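You operate a simulated robot arm through the tools that you are given. There is no shell and no other tool.

You run a simulated robot arm. Do the job below in one go: nothing can be reset, and whatever is moved stays where it is left.

## Task
Put things in order on the top of the glue bench. At the end: the yellow felt block stands on top of the grey stone (marked "G3"); the beige banded rock piece (marked "1") from the top of the glue bench stands where the white gel pot (marked "RH 10 %") stood; the grey core (marked "8") from the top of the glue bench stands on top of the grey marked rock piece (marked "A1"); the white gel pot stands where the yellow felt block stood; the clear jar with a purple lid (marked "R 21") stands where the beige banded rock piece stood; whatever was shut is shut again. Leave all else as you found it, and nothing knocked over.

The check looks at the end state, three seconds after you hand in, the way a careful person would. Anything else that was tipped, shoved, dropped, spilled or broken makes it a failure. A push-on lid holds only when it is set on centred and level and pressed home; a screw cap is set on level and turned clockwise until tight.

## Robot
A 7-joint arm with a two-finger parallel gripper, fixed in place. Base frame: the origin is at the foot of the arm, x ahead of it, y to its left, z up; the work surface is at about z = 90. Units: cm, degrees, N and s.
With the tool pointing down near the work surface it reaches from about 10 to 64 cm from the base axis. Its first joint turns from -66.0 to 66.0 degrees. Payload 1.57 kg.
The TCP is the grasp point between the finger pads, 3 cm short of the fingertips. In the tool frame z runs along the fingers and y along their closing line. The gripper opens to 8 cm. The fingers are 1.7 cm wide and 1.2 cm thick; the gripper's body (4 by 8.2 cm) begins 8 cm behind the TCP.
Orientation is told as [roll, pitch, yaw] about the base's x, y, z axes, in that order, counted from this pose: with the fingers straight down and closing along the base's y, the tool's x points along the base's -x, its y along +y and its z along -z.

## Interface
- The arm moves only by the tool nudge_tool. Its argument "steps" is text: rows parted by semicolons, each of 6 numbers parted by spaces: the shift along the tool's x, y, z in units of 400 mm (1.0 is 400 mm), then the turn, a rotation vector about the tool's x, y, z in units of 90 degrees (1.0 is 90 degrees). In form: dx dy dz ax ay az; .... A call has 1 to 20 rows; each row is the pose to reach, as a shift and turn from the pose commanded when the call began, along the tool's axes at that moment. "jaw" is the opening, from 0 (shut) to 1 (fully open), set as the call begins (left out, the last holds). A call with a number of a shift or a turn outside -1 to 1 is refused whole. Each row takes 0.2 s and may step no farther than 5 cm and 8.6 degrees from the row before; otherwise, or with a gripper value out of range, the whole call is refused. A pose out of reach is approached as far as the arm can. The call stops where the force on the tool passes 40 N (or 10 N more than at its start, if that is more) or the arm is blocked; 0.2 s more then pass. The fingers move at their own pace (about 7.2 cm/s each) and stop on an object; they squeeze with about 22 N. The grip force told is the motor's: it shows also when the fingers shut on nothing. Time passes only in rows, and 0.2 s behind the last, so rows that repeat a pose let the fingers close. The reply holds the time, the measured pose of the TCP, the force on the tool along the base axes, the opening and the grip force, in the units named above and with some noise, with the torque about the TCP (base axes, N m) and any sound that the robot's microphone picked up, and new pictures: "pictures" is both (left out), scene, wrist or none.
- Cameras (640 x 400 px; columns grow to the right, rows downward): "scene" is fixed at [6.31, 43.91, 142.54]; the picture's right is [-0.70, -0.72, 0.00], its down [-0.40, 0.39, -0.83] and it looks along [0.60, -0.58, -0.56] (base axes); focal length 303 px, centre (320, 200). "wrist" rides on the gripper at [7.2, -0.7, -12.2] in the tool frame; the picture's right is [0.09, 1.00, 0.00], its down [-0.84, 0.08, -0.54] and it looks along [-0.54, 0.05, 0.84] (tool axes); focal length 238 px, centre (320, 200). There is no depth. A picture from a camera that has moved, and an enlarged one, comes with that camera's place and axes in the base frame and with its lens.
- zoom(camera, box): a new picture of the part [left, top, right, bottom] of that camera's present view, enlarged. No time passes.
- finish_job(): hands the job in; it is judged then, once.

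Nothing tells you positions but the pictures and the camera data. Unless the task says otherwise, let go and move clear before handing in.

The tools are called after "Request:" by a JSON object that holds its "fn" and its "kwargs". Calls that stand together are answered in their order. nudge_tool: Moves the arm, as the interface text tells. Its arguments: {"type":"object","properties":{"steps":{"type":"string"},"jaw":{"type":"number"},"pictures":{"type":"string","enum":["both","scene","wrist","none"]}},"required":["steps"]} The other tools are called the same way: zoom (camera, box) takes an enlarged picture of a part of a camera's view; finish_job () hands the job in.

At the start:

```text
time: 0.0
tcp_pos: [36.99, 6.12, 124.83]
orientation: [0.0, 0.0, 0.0]
wrist_force: [0.7, -0.7, -0.9]
wrist_torque: [0.0, 0.0, 0.01]
opening: 8.0
gripper_force: 0.0
```

scene: 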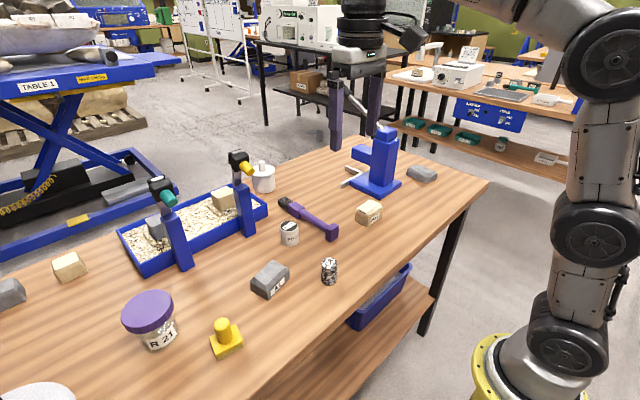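
wrist: 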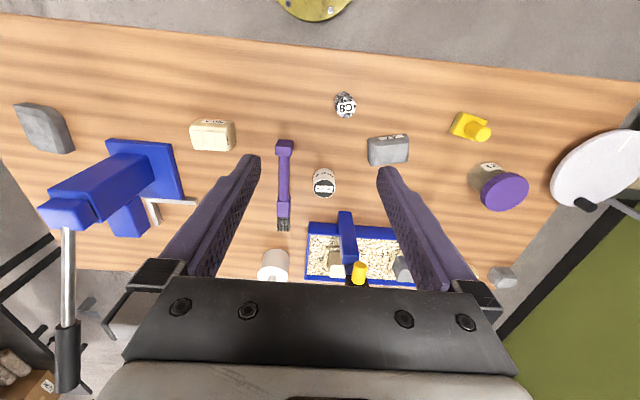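

I see the bench with a sand tray, clamp, stones, jar, felt block and gel pot. I'll look closer at each before moving.

Request:
{"fn": "zoom", "kwargs": {"camera": "scene", "box": [100, 250, 260, 370]}}

Request:
{"fn": "zoom", "kwargs": {"camera": "scene", "box": [240, 180, 400, 300]}}

Request:
{"fn": "zoom", "kwargs": {"camera": "scene", "box": [330, 100, 490, 220]}}

Request:
{"fn": "zoom", "kwargs": {"camera": "scene", "box": [0, 220, 160, 340]}}

Request:
{"fn": "zoom", "kwargs": {"camera": "scene", "box": [110, 140, 290, 275]}}

Request:
{"fn": "zoom", "kwargs": {"camera": "wrist", "box": [160, 70, 420, 230]}}

Request:
{"fn": "zoom", "kwargs": {"camera": "wrist", "box": [360, 70, 640, 245]}}

```text
3.33 times, centred on (180, 310) of scene
camera zoom: at [6.31, 43.91, 142.54], right [-0.7, -0.72, 0.0], down [-0.4, 0.39, -0.83], along [0.6, -0.58, -0.56], focal length 1009 px, centre (787, -167)
```

zoom: 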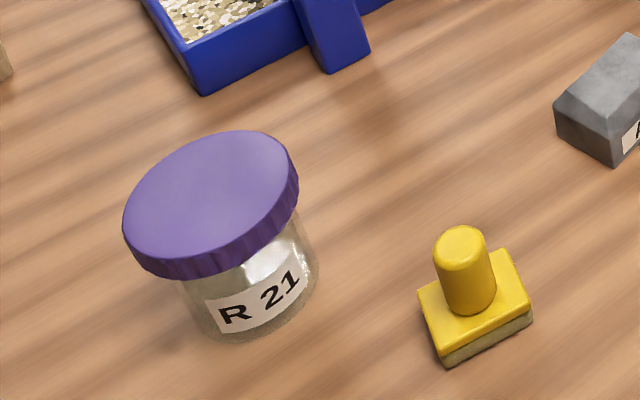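

```text
3.33 times, centred on (320, 240) of scene
camera zoom: at [6.31, 43.91, 142.54], right [-0.7, -0.72, 0.0], down [-0.4, 0.39, -0.83], along [0.6, -0.58, -0.56], focal length 1009 px, centre (320, 67)
```

zoom: 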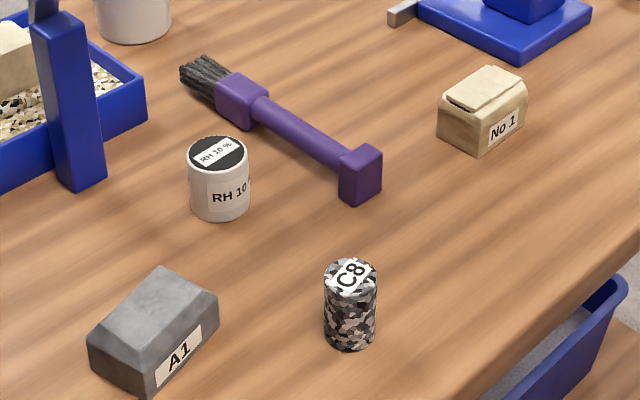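

```text
3.33 times, centred on (410, 160) of scene
camera zoom: at [6.31, 43.91, 142.54], right [-0.7, -0.72, 0.0], down [-0.4, 0.39, -0.83], along [0.6, -0.58, -0.56], focal length 1009 px, centre (20, 333)
```

zoom: 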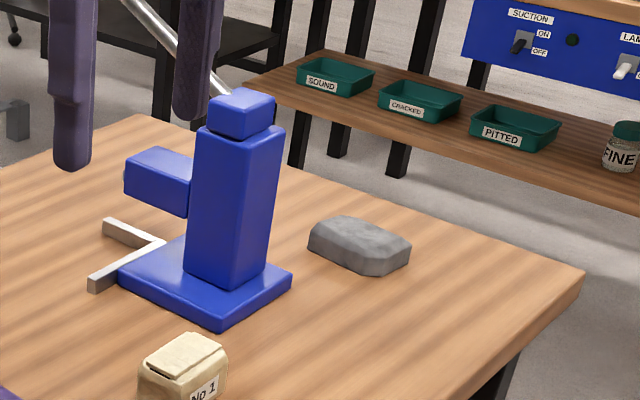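

```text
3.33 times, centred on (80, 280) of scene
camera zoom: at [6.31, 43.91, 142.54], right [-0.7, -0.72, 0.0], down [-0.4, 0.39, -0.83], along [0.6, -0.58, -0.56], focal length 1009 px, centre (1120, -67)
```

zoom: 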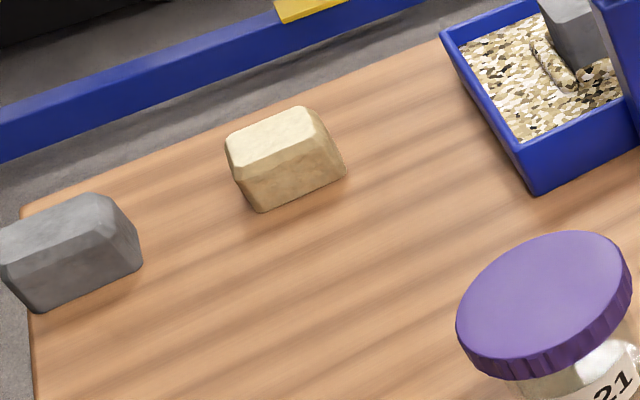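

```text
2.96 times, centred on (200, 208) of scene
camera zoom: at [6.31, 43.91, 142.54], right [-0.7, -0.72, 0.0], down [-0.4, 0.39, -0.83], along [0.6, -0.58, -0.56], focal length 897 px, centre (676, 178)
```

zoom: 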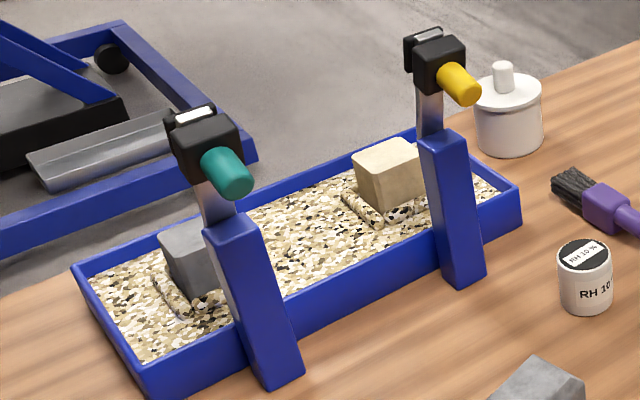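

```text
2.46 times, centred on (290, 150) of wrist
camera zoom: at [29.89, 5.47, 136.94], right [-0.09, 1.0, 0.0], down [0.84, 0.08, 0.54], along [0.54, 0.05, -0.84], focal length 587 px, centre (394, 323)
```

zoom: 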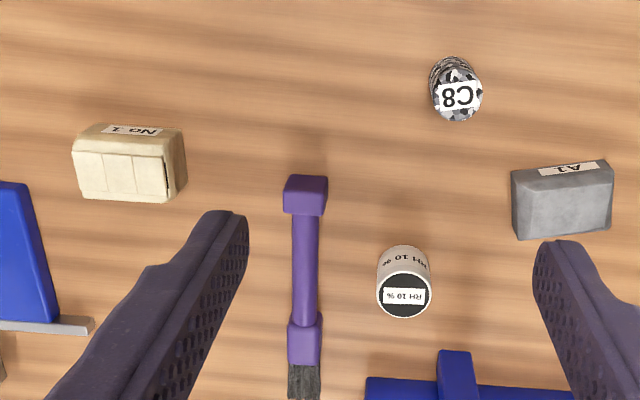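

```text
2.29 times, centred on (500, 158) of wrist
camera zoom: at [29.89, 5.47, 136.94], right [-0.09, 1.0, 0.0], down [0.84, 0.08, 0.54], along [0.54, 0.05, -0.84], focal length 545 px, centre (-91, 297)
```

zoom: 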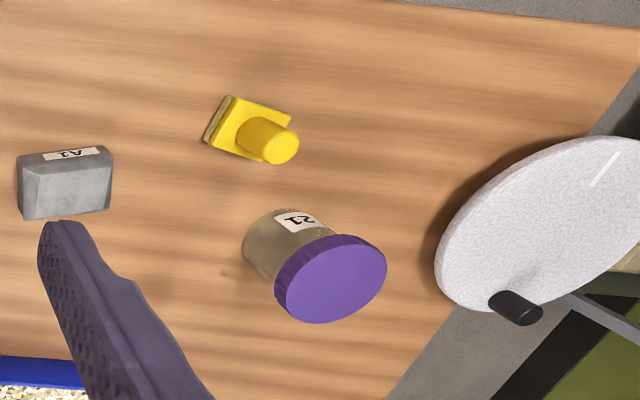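

I don't yet see which grey stone is "G3"; looking closer at the candidates.

Request:
{"fn": "zoom", "kwargs": {"camera": "wrist", "box": [0, 80, 160, 180]}}

Request:
{"fn": "zoom", "kwargs": {"camera": "wrist", "box": [440, 240, 540, 303]}}

Request:
{"fn": "zoom", "kwargs": {"camera": "scene", "box": [390, 150, 454, 190]}}

Request:
{"fn": "zoom", "kwargs": {"camera": "scene", "box": [270, 140, 460, 260]}}

Request:
{"fn": "zoom", "kwargs": {"camera": "wrist", "box": [250, 200, 440, 290]}}

```text
4.00 times, centred on (80, 130) of wrist
camera zoom: at [29.89, 5.47, 136.94], right [-0.09, 1.0, 0.0], down [0.84, 0.08, 0.54], along [0.54, 0.05, -0.84], focal length 953 px, centre (1280, 480)
```

zoom: 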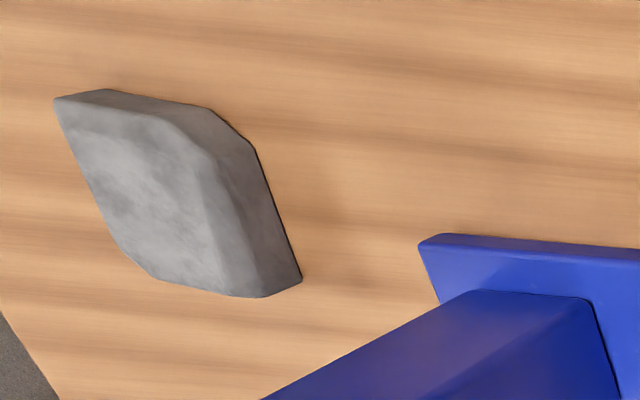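

```text
6.35 times, centred on (490, 272) of wrist
camera zoom: at [29.89, 5.47, 136.94], right [-0.09, 1.0, 0.0], down [0.84, 0.08, 0.54], along [0.54, 0.05, -0.84], focal length 1513 px, centre (-759, -254)
```

zoom: 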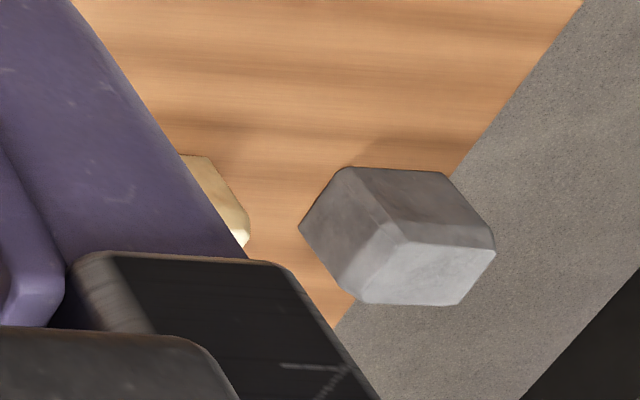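

```text
10.00 times, centred on (422, 170) of scene
camera zoom: at [6.31, 43.91, 142.54], right [-0.7, -0.72, 0.0], down [-0.4, 0.39, -0.83], along [0.6, -0.58, -0.56], focal length 3028 px, centre (-700, 500)
```

zoom: 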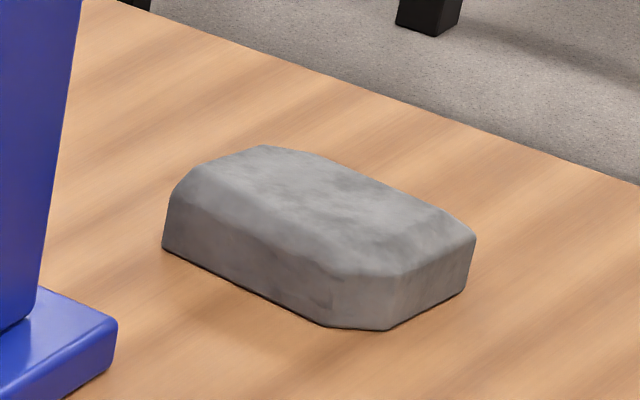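

```text
3.33 times, centred on (365, 200) of scene
camera zoom: at [6.31, 43.91, 142.54], right [-0.7, -0.72, 0.0], down [-0.4, 0.39, -0.83], along [0.6, -0.58, -0.56], focal length 1009 px, centre (170, 200)
```

zoom: 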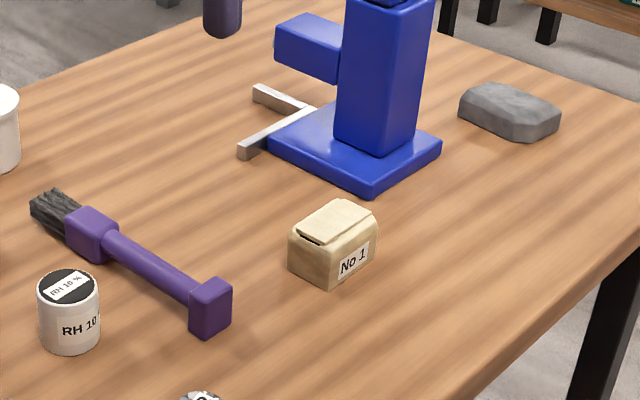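

```text
3.37 times, centred on (345, 245) of wrist
camera zoom: at [29.89, 5.47, 136.94], right [-0.09, 1.0, 0.0], down [0.84, 0.08, 0.54], along [0.54, 0.05, -0.84], focal length 803 px, centre (236, 48)
```

zoom: 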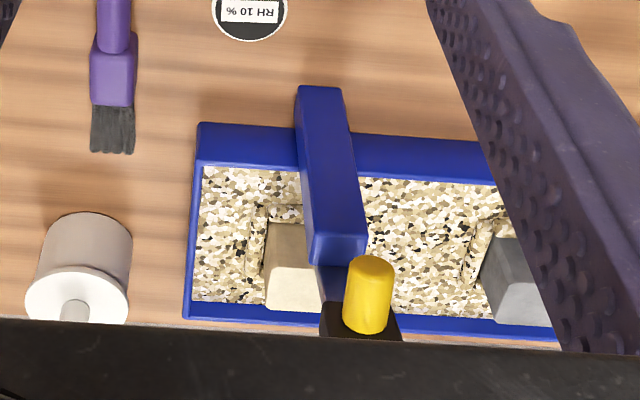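

The likely G3 stone is the flat grey one beyond the blue press at about (47,-44). Checking the press's handle and the beige piece.

Request:
{"fn": "zoom", "kwargs": {"camera": "scene", "box": [320, 60, 440, 135]}}

Request:
{"fn": "zoom", "kwargs": {"camera": "wrist", "box": [0, 130, 240, 400]}}

Request:
{"fn": "zoom", "kwargs": {"camera": "scene", "box": [345, 190, 393, 230]}}

Request:
{"fn": "zoom", "kwargs": {"camera": "scene", "box": [110, 280, 190, 355]}}

Request:
{"fn": "zoom", "kwargs": {"camera": "wrist", "box": [180, 105, 250, 160]}}

```text
5.33 times, centred on (380, 98) of scene
camera zoom: at [6.31, 43.91, 142.54], right [-0.7, -0.72, 0.0], down [-0.4, 0.39, -0.83], along [0.6, -0.58, -0.56], focal length 1615 px, centre (0, 747)
```

zoom: 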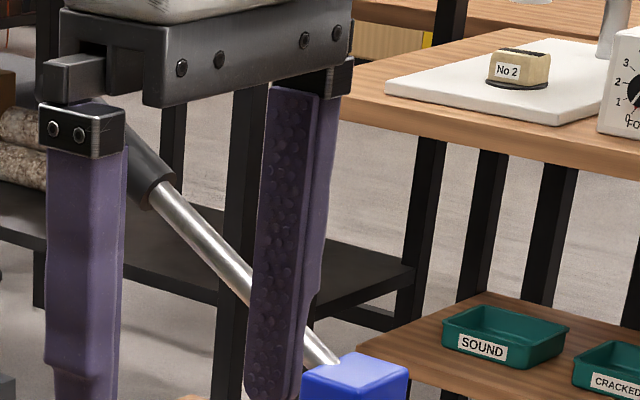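

```text
1.48 times, centred on (120, 265) of wrist
camera zoom: at [29.89, 5.47, 136.94], right [-0.09, 1.0, 0.0], down [0.84, 0.08, 0.54], along [0.54, 0.05, -0.84], focal length 353 px, centre (616, 104)
```

zoom: 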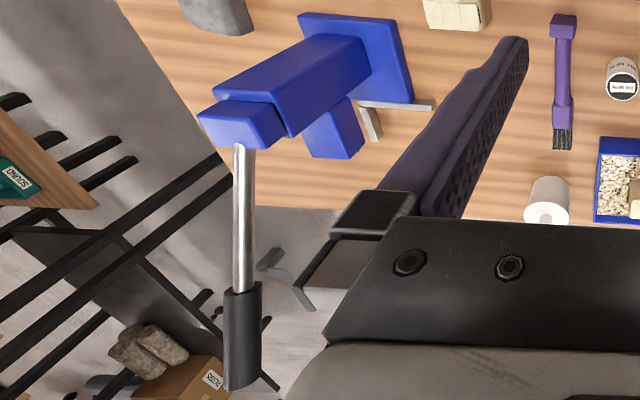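

```text
10.00 times, centred on (369, 210) of scene
camera zoom: at [6.31, 43.91, 142.54], right [-0.7, -0.72, 0.0], down [-0.4, 0.39, -0.83], along [0.6, -0.58, -0.56], focal length 3028 px, centre (-170, 100)
```

zoom: 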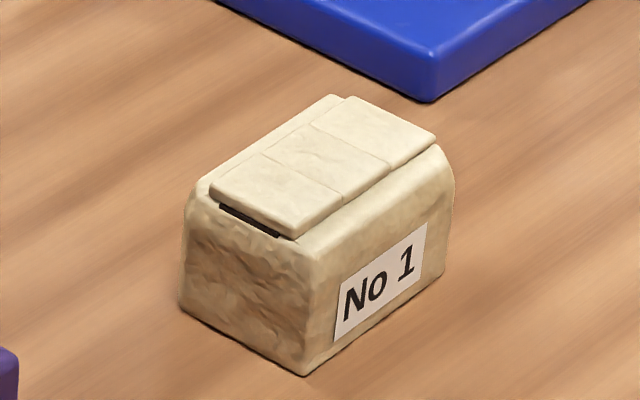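

```text
5.33 times, centred on (150, 318) of scene
camera zoom: at [6.31, 43.91, 142.54], right [-0.7, -0.72, 0.0], down [-0.4, 0.39, -0.83], along [0.6, -0.58, -0.56], focal length 1615 px, centre (1227, -427)
```

zoom: 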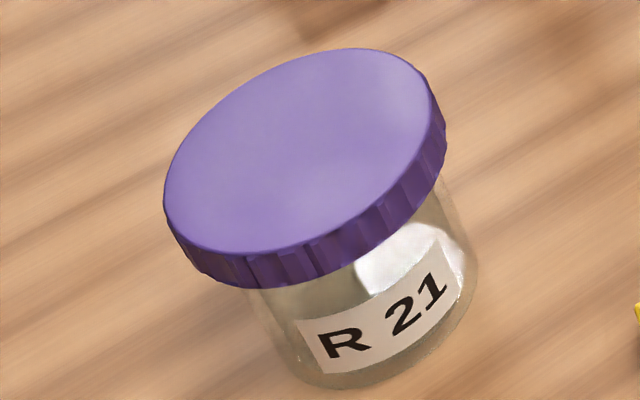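

```text
7.27 times, centred on (215, 132) of wrist
camera zoom: at [29.89, 5.47, 136.94], right [-0.09, 1.0, 0.0], down [0.84, 0.08, 0.54], along [0.54, 0.05, -0.84], focal length 1734 px, centre (1084, 691)
```

zoom: 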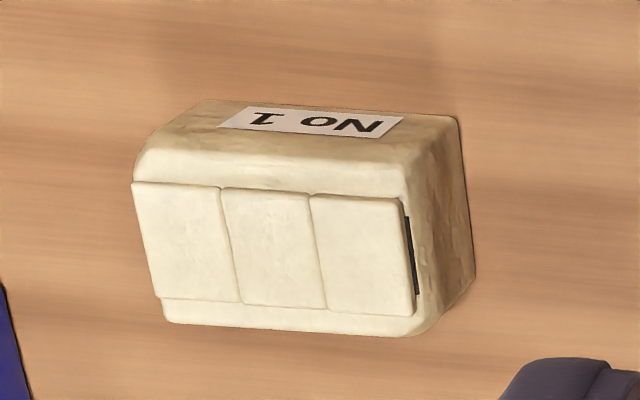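

G3's label must be on a face hidden from here; I'll swing over to the right to look at that stone from its far side, then begin with the felt block.

Request:
{"fn": "nudge_tool", "kwargs": {"steps": "0.01 -0.1125 0.02 0 0 0;0.02 -0.225 0.04 0 0 0;0.03 -0.3375 0.06 0 0 0;0.04 -0.45 0.08 0 0 0;0.05 -0.5625 0.1 0 0 0;0.06 -0.675 0.12 0 0 0;0.07 -0.7875 0.14 0 0 0;0.08 -0.9 0.16 0 0 0", "pictures": "none"}}

Request:
{"fn": "nudge_tool", "kwargs": {"steps": "0.01 -0.07 0.02 0 0 -0.09;0.02 -0.14 0.04 0 0 -0.18;0.03 -0.21 0.06 0 0 -0.27;0.04 -0.28 0.08 0 0 -0.36;0.05 -0.35 0.1 0 0 -0.45;0.06 -0.42 0.12 0 0 -0.54;0.07 -0.47 0.14 0 0 -0.63", "pictures": "both"}}

```text
time: 1.8
tcp_pos: [34.12, -29.74, 118.52]
orientation: [0.0, 0.0, 0.0]
wrist_force: [0.6, -0.9, -0.2]
wrist_torque: [0.0, -0.02, 0.02]
opening: 8.02
gripper_force: 0.1
```

```text
time: 3.4
tcp_pos: [31.2, -48.52, 112.75]
orientation: [0.0, 0.1, 56.8]
wrist_force: [0.3, -0.3, -0.1]
wrist_torque: [0.01, 0.03, 0.03]
opening: 7.97
gripper_force: 0.0
camera wrist: at [27.87, -54.88, 124.9], right [-0.88, 0.47, 0.0], down [0.39, 0.74, 0.54], along [0.25, 0.48, -0.84], focal length 238 px, centre (320, 200)
```

scene: 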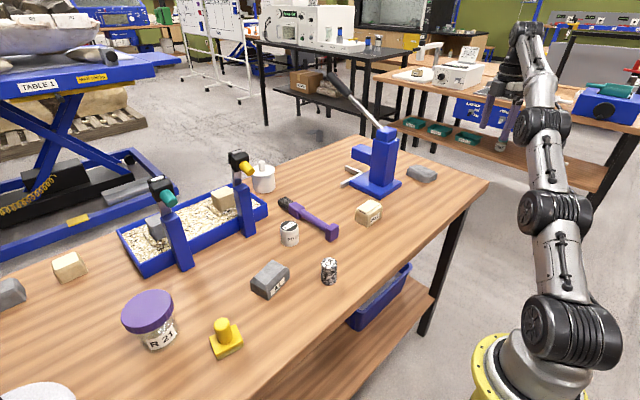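
wrist: 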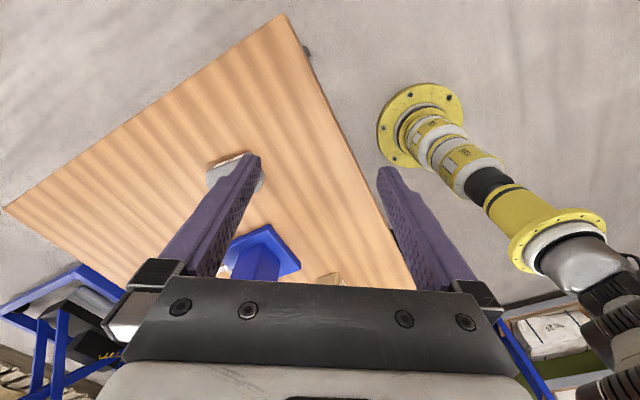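

The stone's outer side now peeks out behind the finger; zooming on it.

Request:
{"fn": "zoom", "kwargs": {"camera": "wrist", "box": [190, 135, 286, 195]}}

Request:
{"fn": "zoom", "kwargs": {"camera": "scene", "box": [320, 60, 440, 135]}}

```text
6.67 times, centred on (238, 165) of wrist
camera zoom: at [27.87, -54.88, 124.9], right [-0.88, 0.47, 0.0], down [0.39, 0.74, 0.54], along [0.25, 0.48, -0.84], focal length 1589 px, centre (867, 433)
```

zoom: 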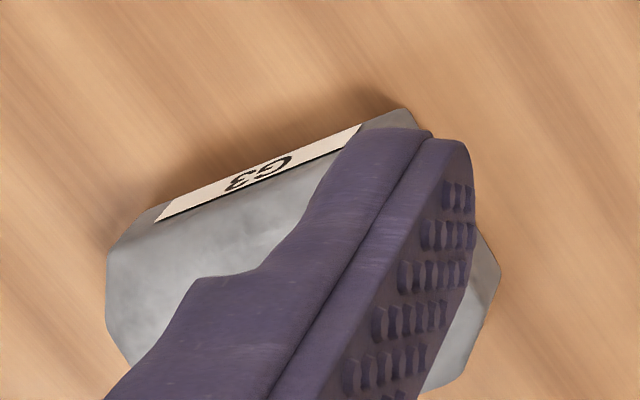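

```text
5.33 times, centred on (380, 98) of scene
camera zoom: at [6.3, 43.91, 142.54], right [-0.7, -0.72, 0.0], down [-0.4, 0.39, -0.83], along [0.6, -0.58, -0.56], focal length 1615 px, centre (0, 747)
```

zoom: 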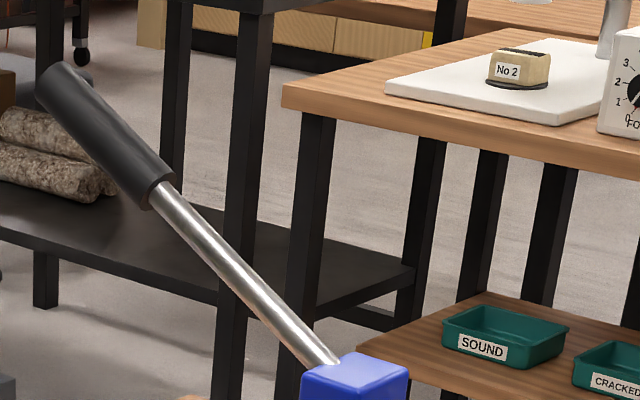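

G3 is confirmed: the flat stone near (47,-45). Next I turn the tool back and hover over it to check its exact place and my reach there.

Request:
{"fn": "nudge_tool", "kwargs": {"steps": "0 0 -0.03 0 0 0.09;0 0 -0.06 0 0 0.18;0 0 -0.09 0 0 0.27;0 0 -0.12 0 0 0.36;0 0 -0.15 0 0 0.45;0 0 -0.18 0 0 0.54;0 0 -0.2 0 0 0.63", "pictures": "none"}}

Request:
{"fn": "nudge_tool", "kwargs": {"steps": "-0.06 0.015 0.02 0 0 0.07;-0.12 0.03 0.04 0 0 0.14;-0.18 0.045 0.06 0 0 0.21;-0.24 0.06 0.08 0 0 0.28;-0.30 0.075 0.1 0 0 0.35;-0.34 0.09 0.12 0 0 0.42;-0.375 0.105 0.13 0 0 0.489", "pictures": "wrist"}}

```text
time: 5.0
tcp_pos: [29.1, -45.64, 117.82]
orientation: [0.1, 0.0, -0.2]
wrist_force: [-0.3, 0.3, -0.1]
wrist_torque: [0.02, -0.02, 0.04]
opening: 8.02
gripper_force: 0.1
out of reach, approached as far as the arm can: row 1, 2, 3, 4, 5, 6, 7
```

```text
time: 6.6
tcp_pos: [42.22, -39.62, 111.55]
orientation: [0.0, 0.0, -44.1]
wrist_force: [0.7, 0.1, 0.4]
wrist_torque: [-0.01, 0.02, -0.02]
opening: 8.01
gripper_force: 0.0
out of reach, approached as far as the arm can: row 2, 3, 4, 5, 6, 7
camera wrist: at [36.61, -34.99, 123.77], right [0.63, 0.78, 0.0], down [0.65, -0.53, 0.54], along [0.42, -0.34, -0.84], focal length 238 px, centre (320, 200)
```

wrist: 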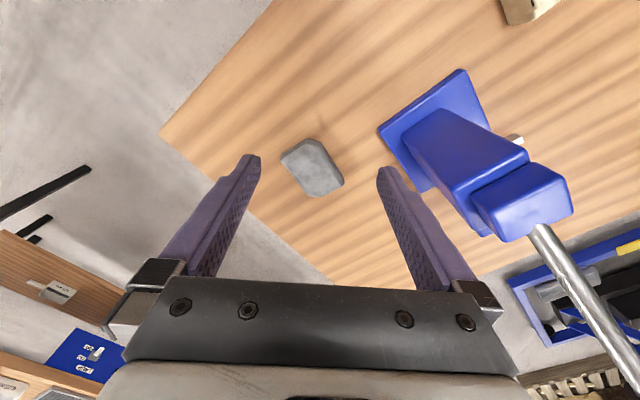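

The stone is now clear between the fingers; zooming to place it accurately.

Request:
{"fn": "zoom", "kwargs": {"camera": "wrist", "box": [264, 130, 360, 205]}}

```text
5.33 times, centred on (312, 168) of wrist
camera zoom: at [36.61, -34.99, 123.77], right [0.63, 0.78, 0.0], down [0.65, -0.53, 0.54], along [0.42, -0.34, -0.84], focal length 1271 px, centre (363, 373)
```

zoom: 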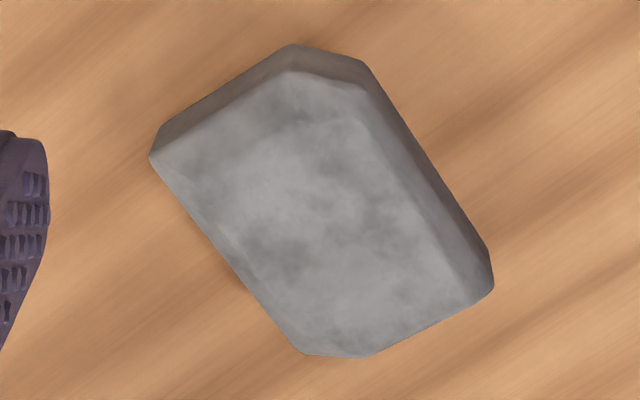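

G3's top centre is about (47.3,-45.3), roughly 66 cm out, so I'll need a slight outward tilt there and will pick the felt with the same tilt. Heading to the felt block now.

Request:
{"fn": "nudge_tool", "kwargs": {"steps": "0.095 0.061 -0.01 0 0 -0.055;0.19 0.122 -0.02 0 0 -0.11;0.285 0.183 -0.03 0 0 -0.165;0.38 0.244 -0.04 0 0 -0.22;0.475 0.305 -0.05 0 0 -0.275;0.57 0.366 -0.06 0 0 -0.33;0.665 0.427 -0.07 0 0 -0.385;0.76 0.488 -0.08 0 0 -0.44;0.855 0.55 -0.09 0 0 -0.49", "pictures": "none"}}

```text
time: 8.6
tcp_pos: [32.94, 0.02, 115.28]
orientation: [0.0, 0.0, 0.1]
wrist_force: [0.1, 0.0, 0.7]
wrist_torque: [0.01, -0.01, 0.03]
opening: 8.01
gripper_force: 0.1
```

Pose tracking is exact after clamping. Moving over the felt block now.

Request:
{"fn": "nudge_tool", "kwargs": {"steps": "-0.022 0.1075 0.0166 0 0 -0.057;-0.0435 0.215 0.033 0 0 -0.114;-0.065 0.3225 0.05 0 0 -0.171;-0.087 0.43 0.066 0 0 -0.228;-0.109 0.5375 0.083 0 0 -0.285;-0.1305 0.645 0.0994 0 0 -0.342;-0.152 0.7525 0.116 0 0 -0.399;-0.174 0.86 0.1325 0 0 -0.456", "pictures": "both"}}

Request:
{"fn": "zoom", "kwargs": {"camera": "wrist", "box": [260, 110, 380, 185]}}

```text
time: 10.4
tcp_pos: [39.99, 34.33, 109.79]
orientation: [0.0, 0.0, 41.2]
wrist_force: [-0.4, 0.3, -0.4]
wrist_torque: [-0.02, -0.03, 0.0]
opening: 8.01
gripper_force: 0.1
camera wrist: at [35.04, 29.13, 122.03], right [-0.73, 0.69, 0.0], down [0.58, 0.61, 0.54], along [0.37, 0.39, -0.84], focal length 238 px, centre (320, 200)
```

scene: 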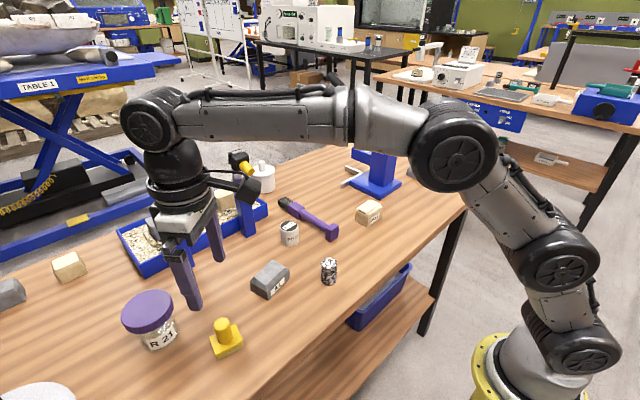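
wrist: 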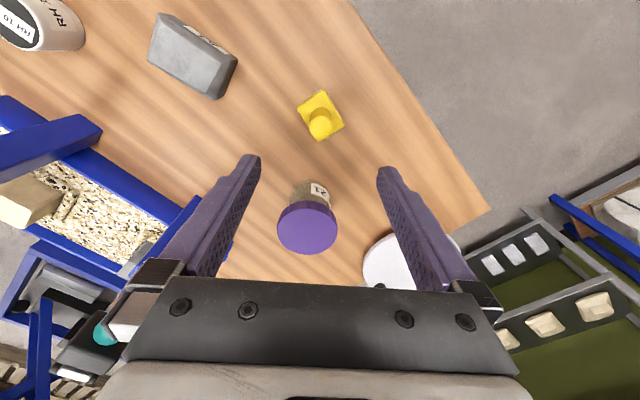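

```text
5.33 times, centred on (320, 148) of wrist
camera zoom: at [35.04, 29.13, 122.03], right [-0.73, 0.69, 0.0], down [0.58, 0.61, 0.54], along [0.37, 0.39, -0.84], focal length 1271 px, centre (320, 480)
```

zoom: 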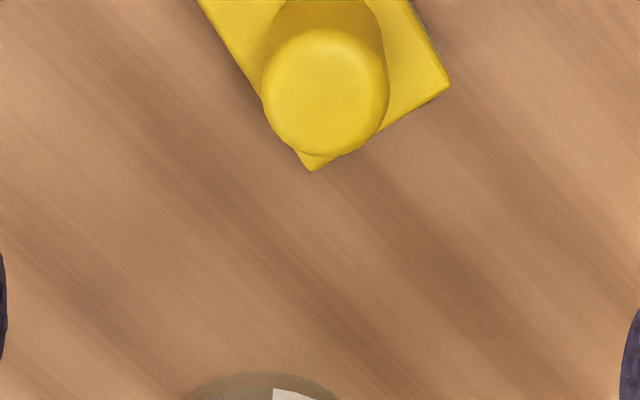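

The knob top is about (39.75,34.15,97.4), nearly under the TCP. I tilt 15° outward and start down.

Request:
{"fn": "nudge_tool", "kwargs": {"steps": "0.004 0 0.03 0 -0.085 0;0.0075 0 0.06 0 -0.1667 0;0.0075 0 0.14 0 -0.1667 0", "pictures": "both"}}

```text
time: 11.2
tcp_pos: [39.64, 34.03, 104.08]
orientation: [0.1, -15.1, 41.1]
wrist_force: [0.1, 0.1, 0.3]
wrist_torque: [-0.06, 0.02, -0.01]
opening: 8.02
gripper_force: 0.0
camera wrist: at [32.48, 26.95, 114.02], right [-0.72, 0.69, -0.02], down [0.45, 0.5, 0.74], along [0.52, 0.52, -0.67], focal length 238 px, centre (320, 200)
```

scene: 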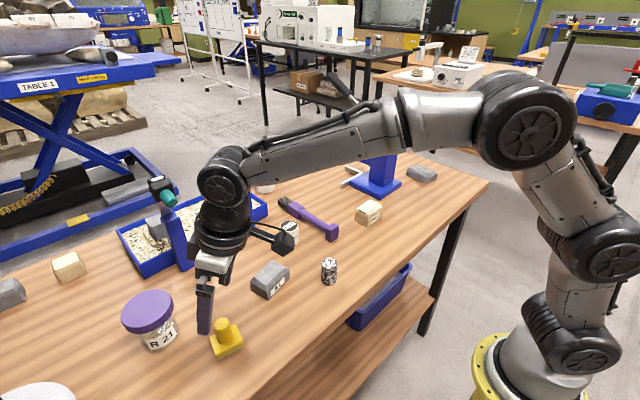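
wrist: 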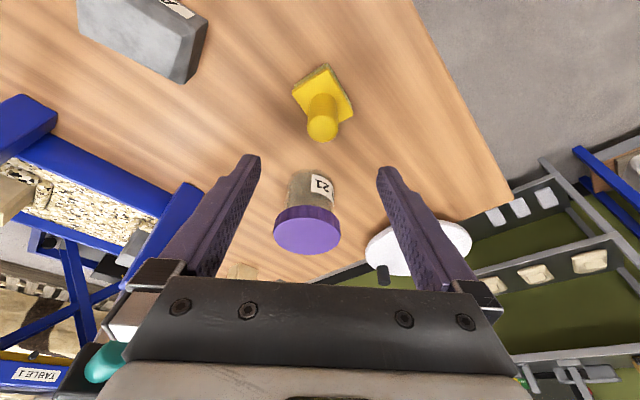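

Tilt is right (pitch -15, yaw 41). Lowering onto the knob.

Request:
{"fn": "nudge_tool", "kwargs": {"steps": "0.0115 0 0.047 0 0 0;0.023 0 0.094 0 0 0;0.0345 0 0.14 0 0 0;0.046 0 0.187 0 0 0", "pictures": "both"}}

```text
time: 12.2
tcp_pos: [39.82, 34.29, 96.3]
orientation: [0.0, -15.0, 41.1]
wrist_force: [-0.4, 0.3, -0.4]
wrist_torque: [0.03, 0.0, 0.02]
opening: 8.0
gripper_force: 0.0
camera wrist: at [32.68, 27.08, 106.3], right [-0.72, 0.69, -0.02], down [0.45, 0.5, 0.74], along [0.52, 0.52, -0.67], focal length 238 px, centre (320, 200)
```

scene: 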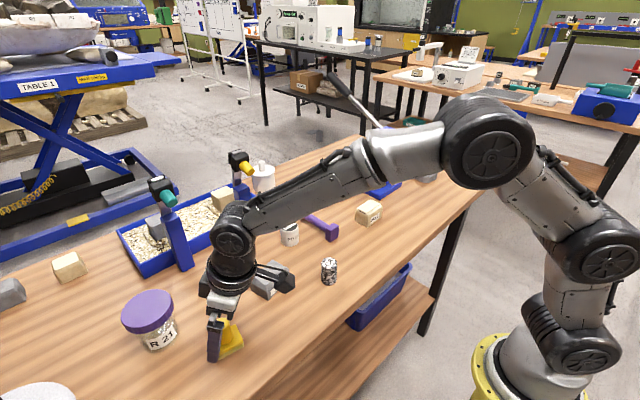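
wrist: 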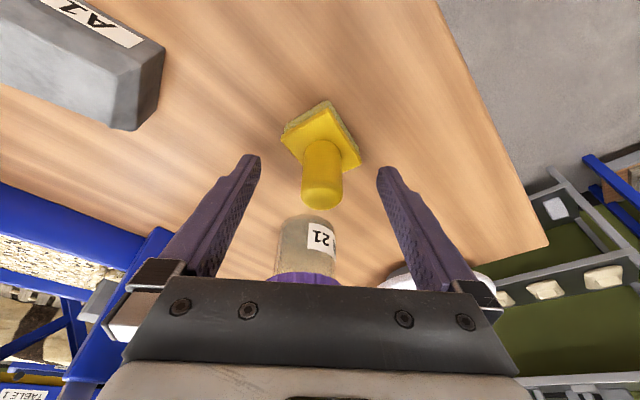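

The knob sits between the fingers, slightly inward; shifting a little and closing.

Request:
{"fn": "nudge_tool", "kwargs": {"steps": "0.01 0 -0.0026 0 0 0", "pictures": "none"}}

Request:
{"fn": "nudge_tool", "kwargs": {"steps": "0 0 0 0 0 0;0 0 0 0 0 0;0 0 0 0 0 0;0 0 0 0 0 0", "jaw": 0, "pictures": "wrist"}}

Request:
{"fn": "zoom", "kwargs": {"camera": "wrist", "box": [260, 80, 380, 230]}}

```text
time: 12.6
tcp_pos: [39.45, 33.95, 96.38]
orientation: [0.1, -14.9, 41.1]
wrist_force: [-1.0, -1.1, -0.5]
wrist_torque: [0.02, 0.03, -0.02]
opening: 8.01
gripper_force: 0.0
```

```text
time: 13.6
tcp_pos: [39.47, 33.9, 96.44]
orientation: [0.1, -14.9, 41.1]
wrist_force: [-0.4, -0.3, 0.4]
wrist_torque: [-0.01, -0.04, 0.02]
opening: 2.52
gripper_force: 21.9
camera wrist: at [32.32, 26.8, 106.36], right [-0.72, 0.69, -0.02], down [0.45, 0.5, 0.74], along [0.52, 0.52, -0.67], focal length 238 px, centre (320, 200)
```

wrist: 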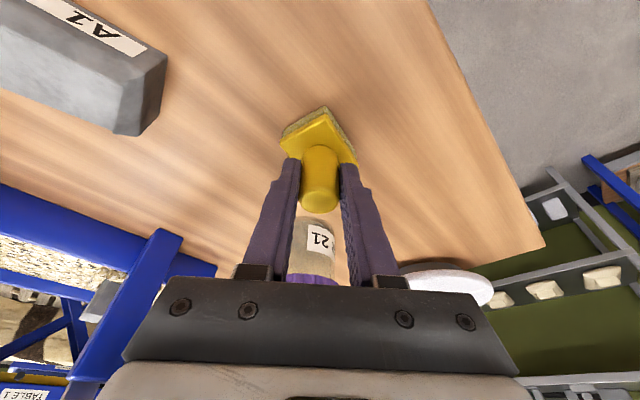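

```text
2.67 times, centred on (320, 155) of wrist
camera zoom: at [32.32, 26.8, 106.36], right [-0.72, 0.69, -0.02], down [0.45, 0.5, 0.74], along [0.52, 0.52, -0.67], focal length 636 px, centre (320, 320)
```

zoom: 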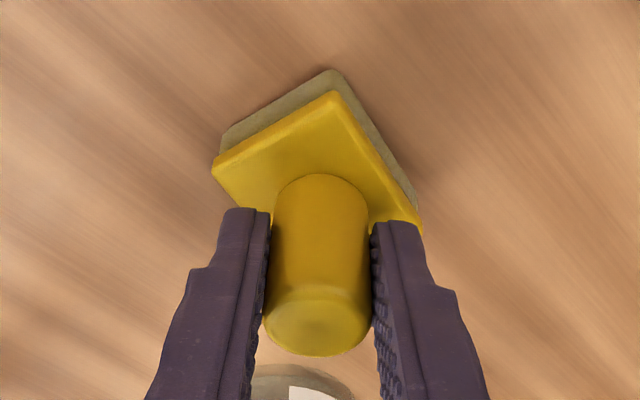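

Gripped (2.5 cm knob). Lifting straight up and carrying toward the middle.

Request:
{"fn": "nudge_tool", "kwargs": {"steps": "-0.0065 0 -0.0242 0 0 0;-0.0194 0 -0.0725 0 0 0;-0.0388 0 -0.145 0 0 0;-0.0583 0 -0.2175 0 0 0;-0.0777 0 -0.29 0 0 0", "pictures": "both"}}

Request:
{"fn": "nudge_tool", "kwargs": {"steps": "0.062 -0.0622 -0.0218 0.0122 0 0.0456;0.124 -0.1245 -0.0436 0.0244 0 0.0911;0.186 -0.1867 -0.0654 0.0367 0 0.1367;0.248 -0.249 -0.0872 0.0489 0 0.1822;0.31 -0.3112 -0.109 0.0611 0 0.2278;0.372 -0.3735 -0.1308 0.0733 0 0.2734;0.434 -0.4357 -0.1526 0.0855 0 0.3189;0.496 -0.498 -0.1744 0.0978 0 0.3645;0.558 -0.5602 -0.1962 0.11 0 0.41;0.62 -0.6225 -0.218 0.1222 0 0.4556", "pictures": "both"}}

```text
time: 14.8
tcp_pos: [39.37, 33.97, 108.39]
orientation: [0.0, -15.0, 41.1]
wrist_force: [-0.4, -1.1, -0.3]
wrist_torque: [0.02, 0.04, -0.03]
opening: 0.0
gripper_force: 21.6
camera wrist: at [32.21, 26.95, 118.34], right [-0.72, 0.69, -0.02], down [0.45, 0.5, 0.74], along [0.52, 0.52, -0.67], focal length 238 px, centre (320, 200)
```

scene: 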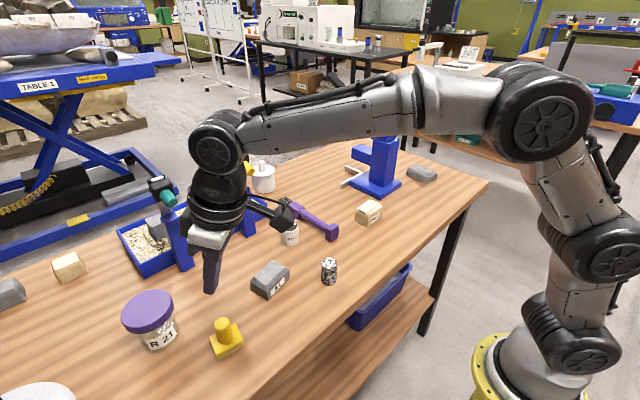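
wrist: 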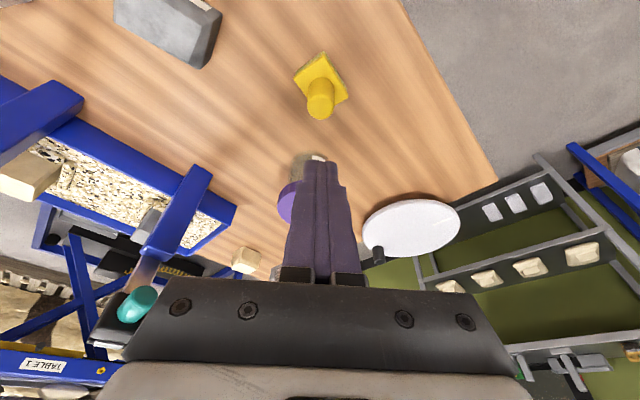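

```text
time: 17.0
tcp_pos: [35.95, -1.96, 110.4]
orientation: [0.1, -15.0, -1.4]
wrist_force: [-0.1, -0.5, -0.4]
wrist_torque: [0.02, 0.0, -0.01]
opening: 0.01
gripper_force: 21.5
camera wrist: at [25.87, -2.33, 120.25], right [-0.07, 1.0, -0.02], down [0.67, 0.06, 0.74], along [0.74, 0.03, -0.67], focal length 238 px, centre (320, 200)
```

scene: 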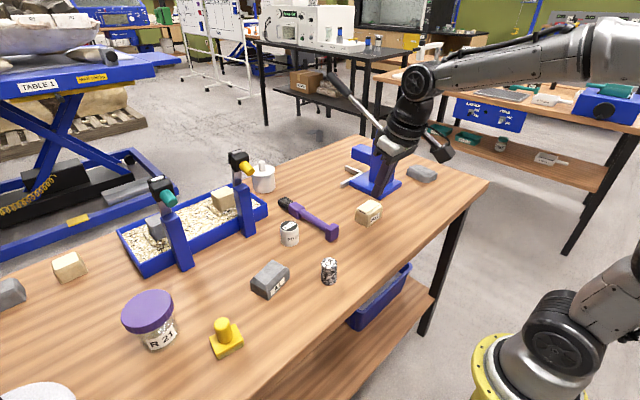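
wrist: 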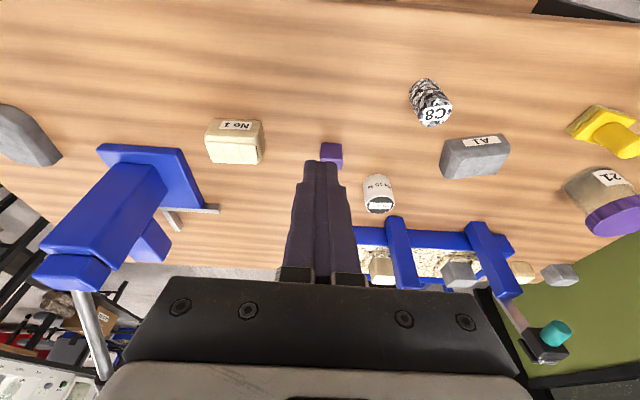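

The felt slipped out on the lift and still stands at its place. I'll check it closely before regrasping by its base.

Request:
{"fn": "zoom", "kwargs": {"camera": "scene", "box": [200, 310, 256, 365]}}

Request:
{"fn": "zoom", "kwargs": {"camera": "wrist", "box": [540, 90, 640, 170]}}

```text
7.27 times, centred on (228, 338) of scene
camera zoom: at [6.3, 43.91, 142.54], right [-0.7, -0.72, 0.0], down [-0.4, 0.39, -0.83], along [0.6, -0.58, -0.56], focal length 2202 px, centre (989, -800)
```

zoom: 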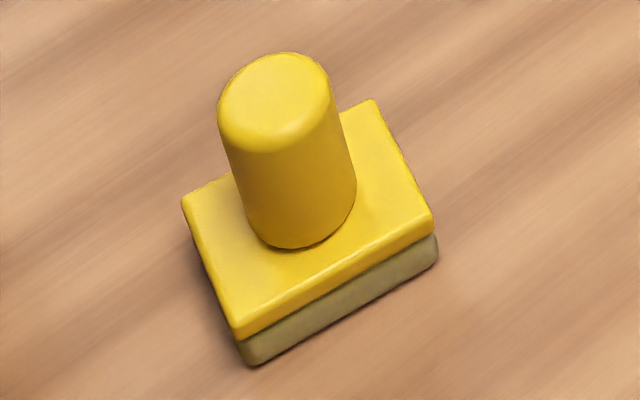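

```text
5.00 times, centred on (590, 130) of wrist
camera zoom: at [25.87, -2.33, 120.25], right [-0.07, 1.0, -0.02], down [0.67, 0.06, 0.74], along [0.74, 0.03, -0.67], focal length 1192 px, centre (-1030, 550)
```

zoom: 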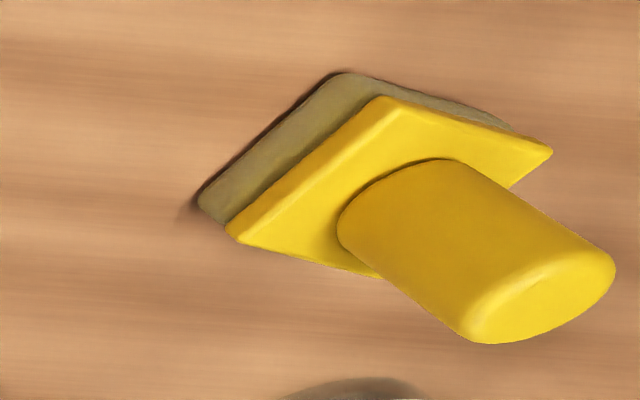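

The base is a two-layer 4.8 × 3.8 cm slab, about 2 cm thick, centred at (40.05,34.35). I'll go back and grip the base ends instead, then test-lift slowly.

Request:
{"fn": "nudge_tool", "kwargs": {"steps": "-0.004 0.1 0 0.002 0 0.0085;-0.008 0.2 0 0.0045 0 0.017;-0.0122 0.3 0 0.0068 0 0.0254;-0.0162 0.4 0.02 0.009 0 0.034;-0.02 0.5 0.05 0.0113 0 0.0423;-0.0243 0.61 0.08 0.0136 0 0.0508;-0.0284 0.71 0.11 0.016 0 0.0593;-0.0325 0.81 0.14 0.018 0 0.068;-0.0365 0.91 0.1755 0.0204 0 0.0762", "jaw": 1, "pictures": "wrist"}}

Request:
{"fn": "zoom", "kwargs": {"camera": "wrist", "box": [260, 60, 380, 180]}}

```text
time: 19.0
tcp_pos: [40.0, 34.47, 103.85]
orientation: [0.0, -15.0, -8.5]
wrist_force: [0.1, -0.4, 0.4]
wrist_torque: [0.0, 0.01, 0.01]
opening: 8.01
gripper_force: 0.1
camera wrist: at [29.97, 35.25, 113.9], right [0.06, 1.0, -0.02], down [0.67, -0.02, 0.74], along [0.74, -0.06, -0.67], focal length 238 px, centre (320, 200)
```

wrist: 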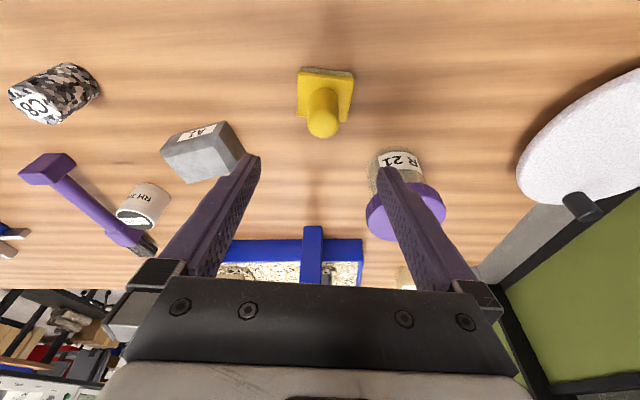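

```text
3.33 times, centred on (320, 120) of wrist
camera zoom: at [29.97, 35.25, 113.9], right [0.06, 1.0, -0.02], down [0.67, -0.02, 0.74], along [0.74, -0.06, -0.67], focal length 794 px, centre (320, 467)
```

zoom: 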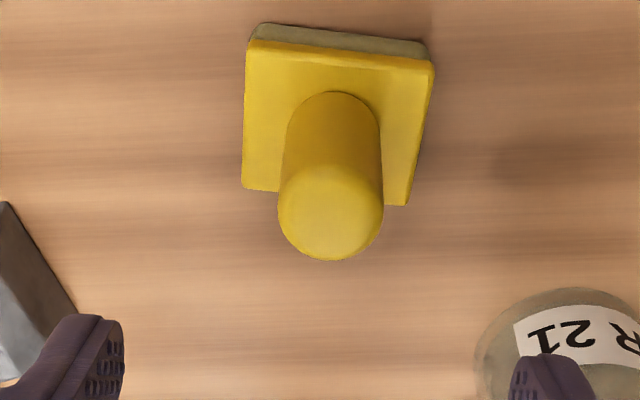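

Alignment with the base is good. Lowering to the base level.

Request:
{"fn": "nudge_tool", "kwargs": {"steps": "0.0194 0 0.0725 0 0 0;0.0388 0 0.145 0 0 0;0.052 0 0.194 0 0 0;0.06 0 0.224 0 0 0;0.0664 0 0.2477 0 0 0", "pictures": "wrist"}}

Request:
{"fn": "nudge_tool", "kwargs": {"steps": "0 0 0 0 0 0;0 0 0 0 0 0;0 0 0 0 0 0;0 0 0 0 0 0", "jaw": 0, "pictures": "both"}}

```text
time: 20.2
tcp_pos: [40.08, 34.16, 93.46]
orientation: [0.0, -15.0, -8.4]
wrist_force: [-0.3, 0.1, 0.5]
wrist_torque: [0.0, 0.0, 0.0]
opening: 7.98
gripper_force: 0.1
camera wrist: at [30.01, 35.14, 103.57], right [0.06, 1.0, -0.02], down [0.67, -0.02, 0.74], along [0.74, -0.06, -0.67], focal length 238 px, centre (320, 200)
```

wrist: 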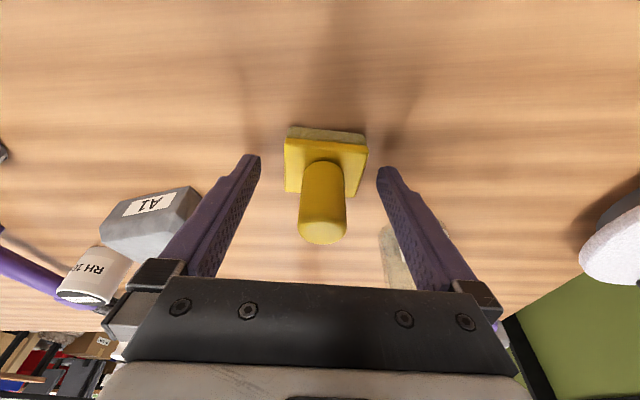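

```text
time: 21.2
tcp_pos: [40.13, 34.26, 93.58]
orientation: [0.1, -15.0, -8.4]
wrist_force: [-0.5, -0.4, 0.2]
wrist_torque: [0.01, -0.01, -0.02]
opening: 4.96
gripper_force: 21.9
camera wrist: at [30.01, 35.15, 103.6], right [0.06, 1.0, -0.02], down [0.67, -0.02, 0.74], along [0.74, -0.06, -0.67], focal length 238 px, centre (320, 200)
```

scene: 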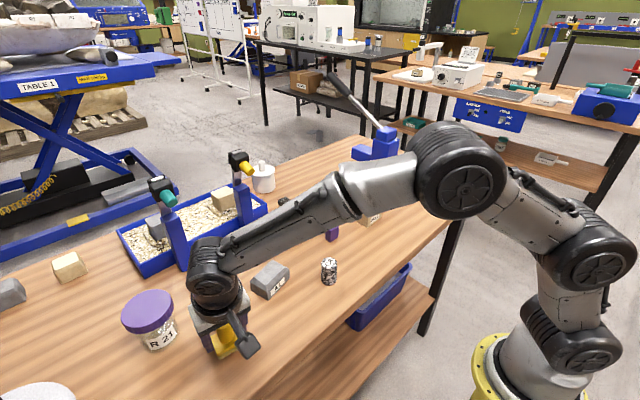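
wrist: 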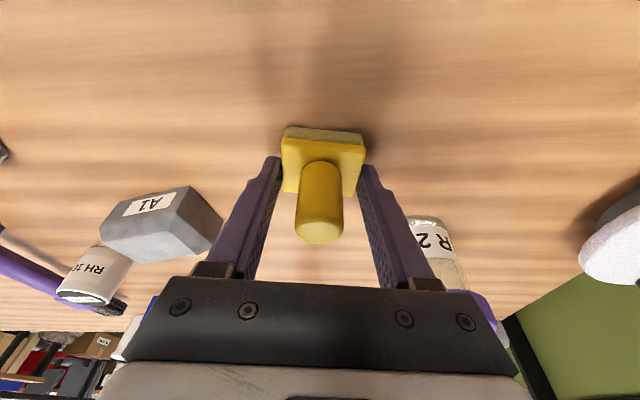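

Gripped at 4.96 cm. Slow test lift of 2 cm.

Request:
{"fn": "nudge_tool", "kwargs": {"steps": "-0.0016 0 -0.006 0 0 0;-0.0032 0 -0.012 0 0 0;-0.0048 0 -0.018 0 0 0;-0.0064 0 -0.024 0 0 0;-0.0097 0 -0.036 0 0 0;-0.013 0 -0.048 0 0 0", "pictures": "both"}}

```text
time: 22.6
tcp_pos: [40.24, 34.21, 95.63]
orientation: [0.1, -15.0, -8.4]
wrist_force: [0.2, -0.4, -0.4]
wrist_torque: [0.01, -0.03, -0.02]
opening: 4.94
gripper_force: 22.1
camera wrist: at [30.09, 35.16, 105.65], right [0.06, 1.0, -0.02], down [0.67, -0.02, 0.74], along [0.74, -0.06, -0.67], focal length 238 px, centre (320, 200)
```

scene: 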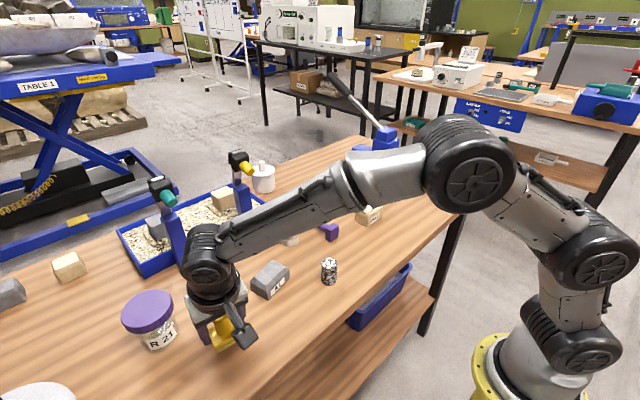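
wrist: 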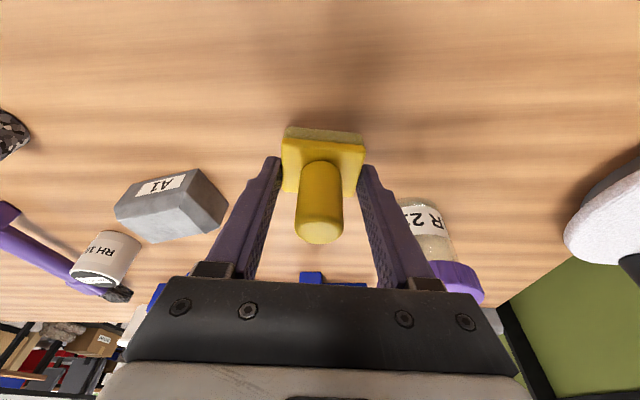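

It holds. Lifting higher and carrying over to the right side.

Request:
{"fn": "nudge_tool", "kwargs": {"steps": "-0.0097 0 -0.0363 0 0 0;-0.0227 0 -0.0846 0 0 0;-0.0356 0 -0.133 0 0 0;-0.0486 0 -0.181 0 0 0;-0.0615 0 -0.23 0 0 0;-0.0712 0 -0.2657 0 0 0", "pictures": "wrist"}}

Request:
{"fn": "nudge_tool", "kwargs": {"steps": "0.0005 -0.05 -0.003 0.003 0 0.0118;0.001 -0.12 -0.008 0.0076 0 0.0282;0.002 -0.2 -0.012 0.0126 0 0.047;0.0025 -0.28 -0.017 0.0177 0 0.0658;0.003 -0.36 -0.021 0.0227 0 0.0847;0.004 -0.44 -0.026 0.0278 0 0.1035;0.0045 -0.52 -0.031 0.0328 0 0.1223;0.005 -0.6 -0.035 0.0379 0 0.141;0.006 -0.68 -0.04 0.0429 0 0.16;0.0065 -0.76 -0.045 0.048 0 0.179;0.007 -0.84 -0.05 0.053 0 0.1975;0.008 -0.913 -0.054 0.0576 0 0.2147", "pictures": "wrist"}}

```text
time: 24.0
tcp_pos: [40.11, 34.2, 106.8]
orientation: [0.1, -15.0, -8.4]
wrist_force: [0.5, 0.1, -1.2]
wrist_torque: [0.01, -0.01, -0.01]
opening: 4.94
gripper_force: 22.0
camera wrist: at [29.96, 35.06, 116.75], right [0.06, 1.0, -0.02], down [0.67, -0.02, 0.74], along [0.74, -0.06, -0.67], focal length 238 px, centre (320, 200)
```

wrist: 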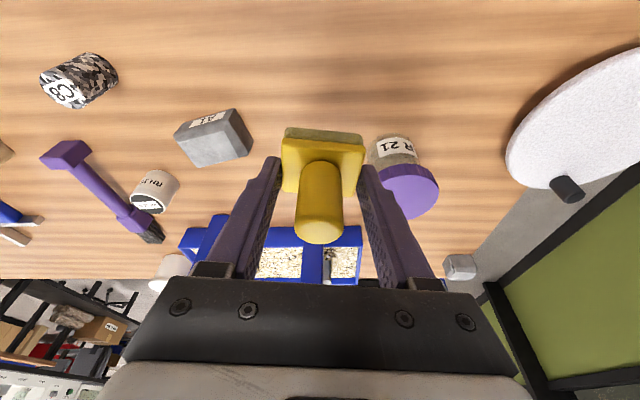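

```text
time: 26.6
tcp_pos: [33.94, -1.67, 108.63]
orientation: [0.1, -15.1, -28.5]
wrist_force: [-0.5, -0.5, -0.7]
wrist_torque: [-0.01, 0.01, 0.01]
opening: 4.96
gripper_force: 22.2
camera wrist: at [24.79, 2.59, 118.56], right [0.4, 0.92, -0.02], down [0.62, -0.25, 0.74], along [0.67, -0.31, -0.67], focal length 238 px, centre (320, 200)
```

wrist: 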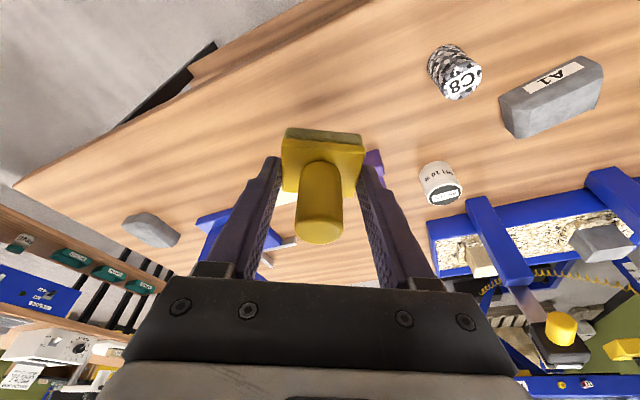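

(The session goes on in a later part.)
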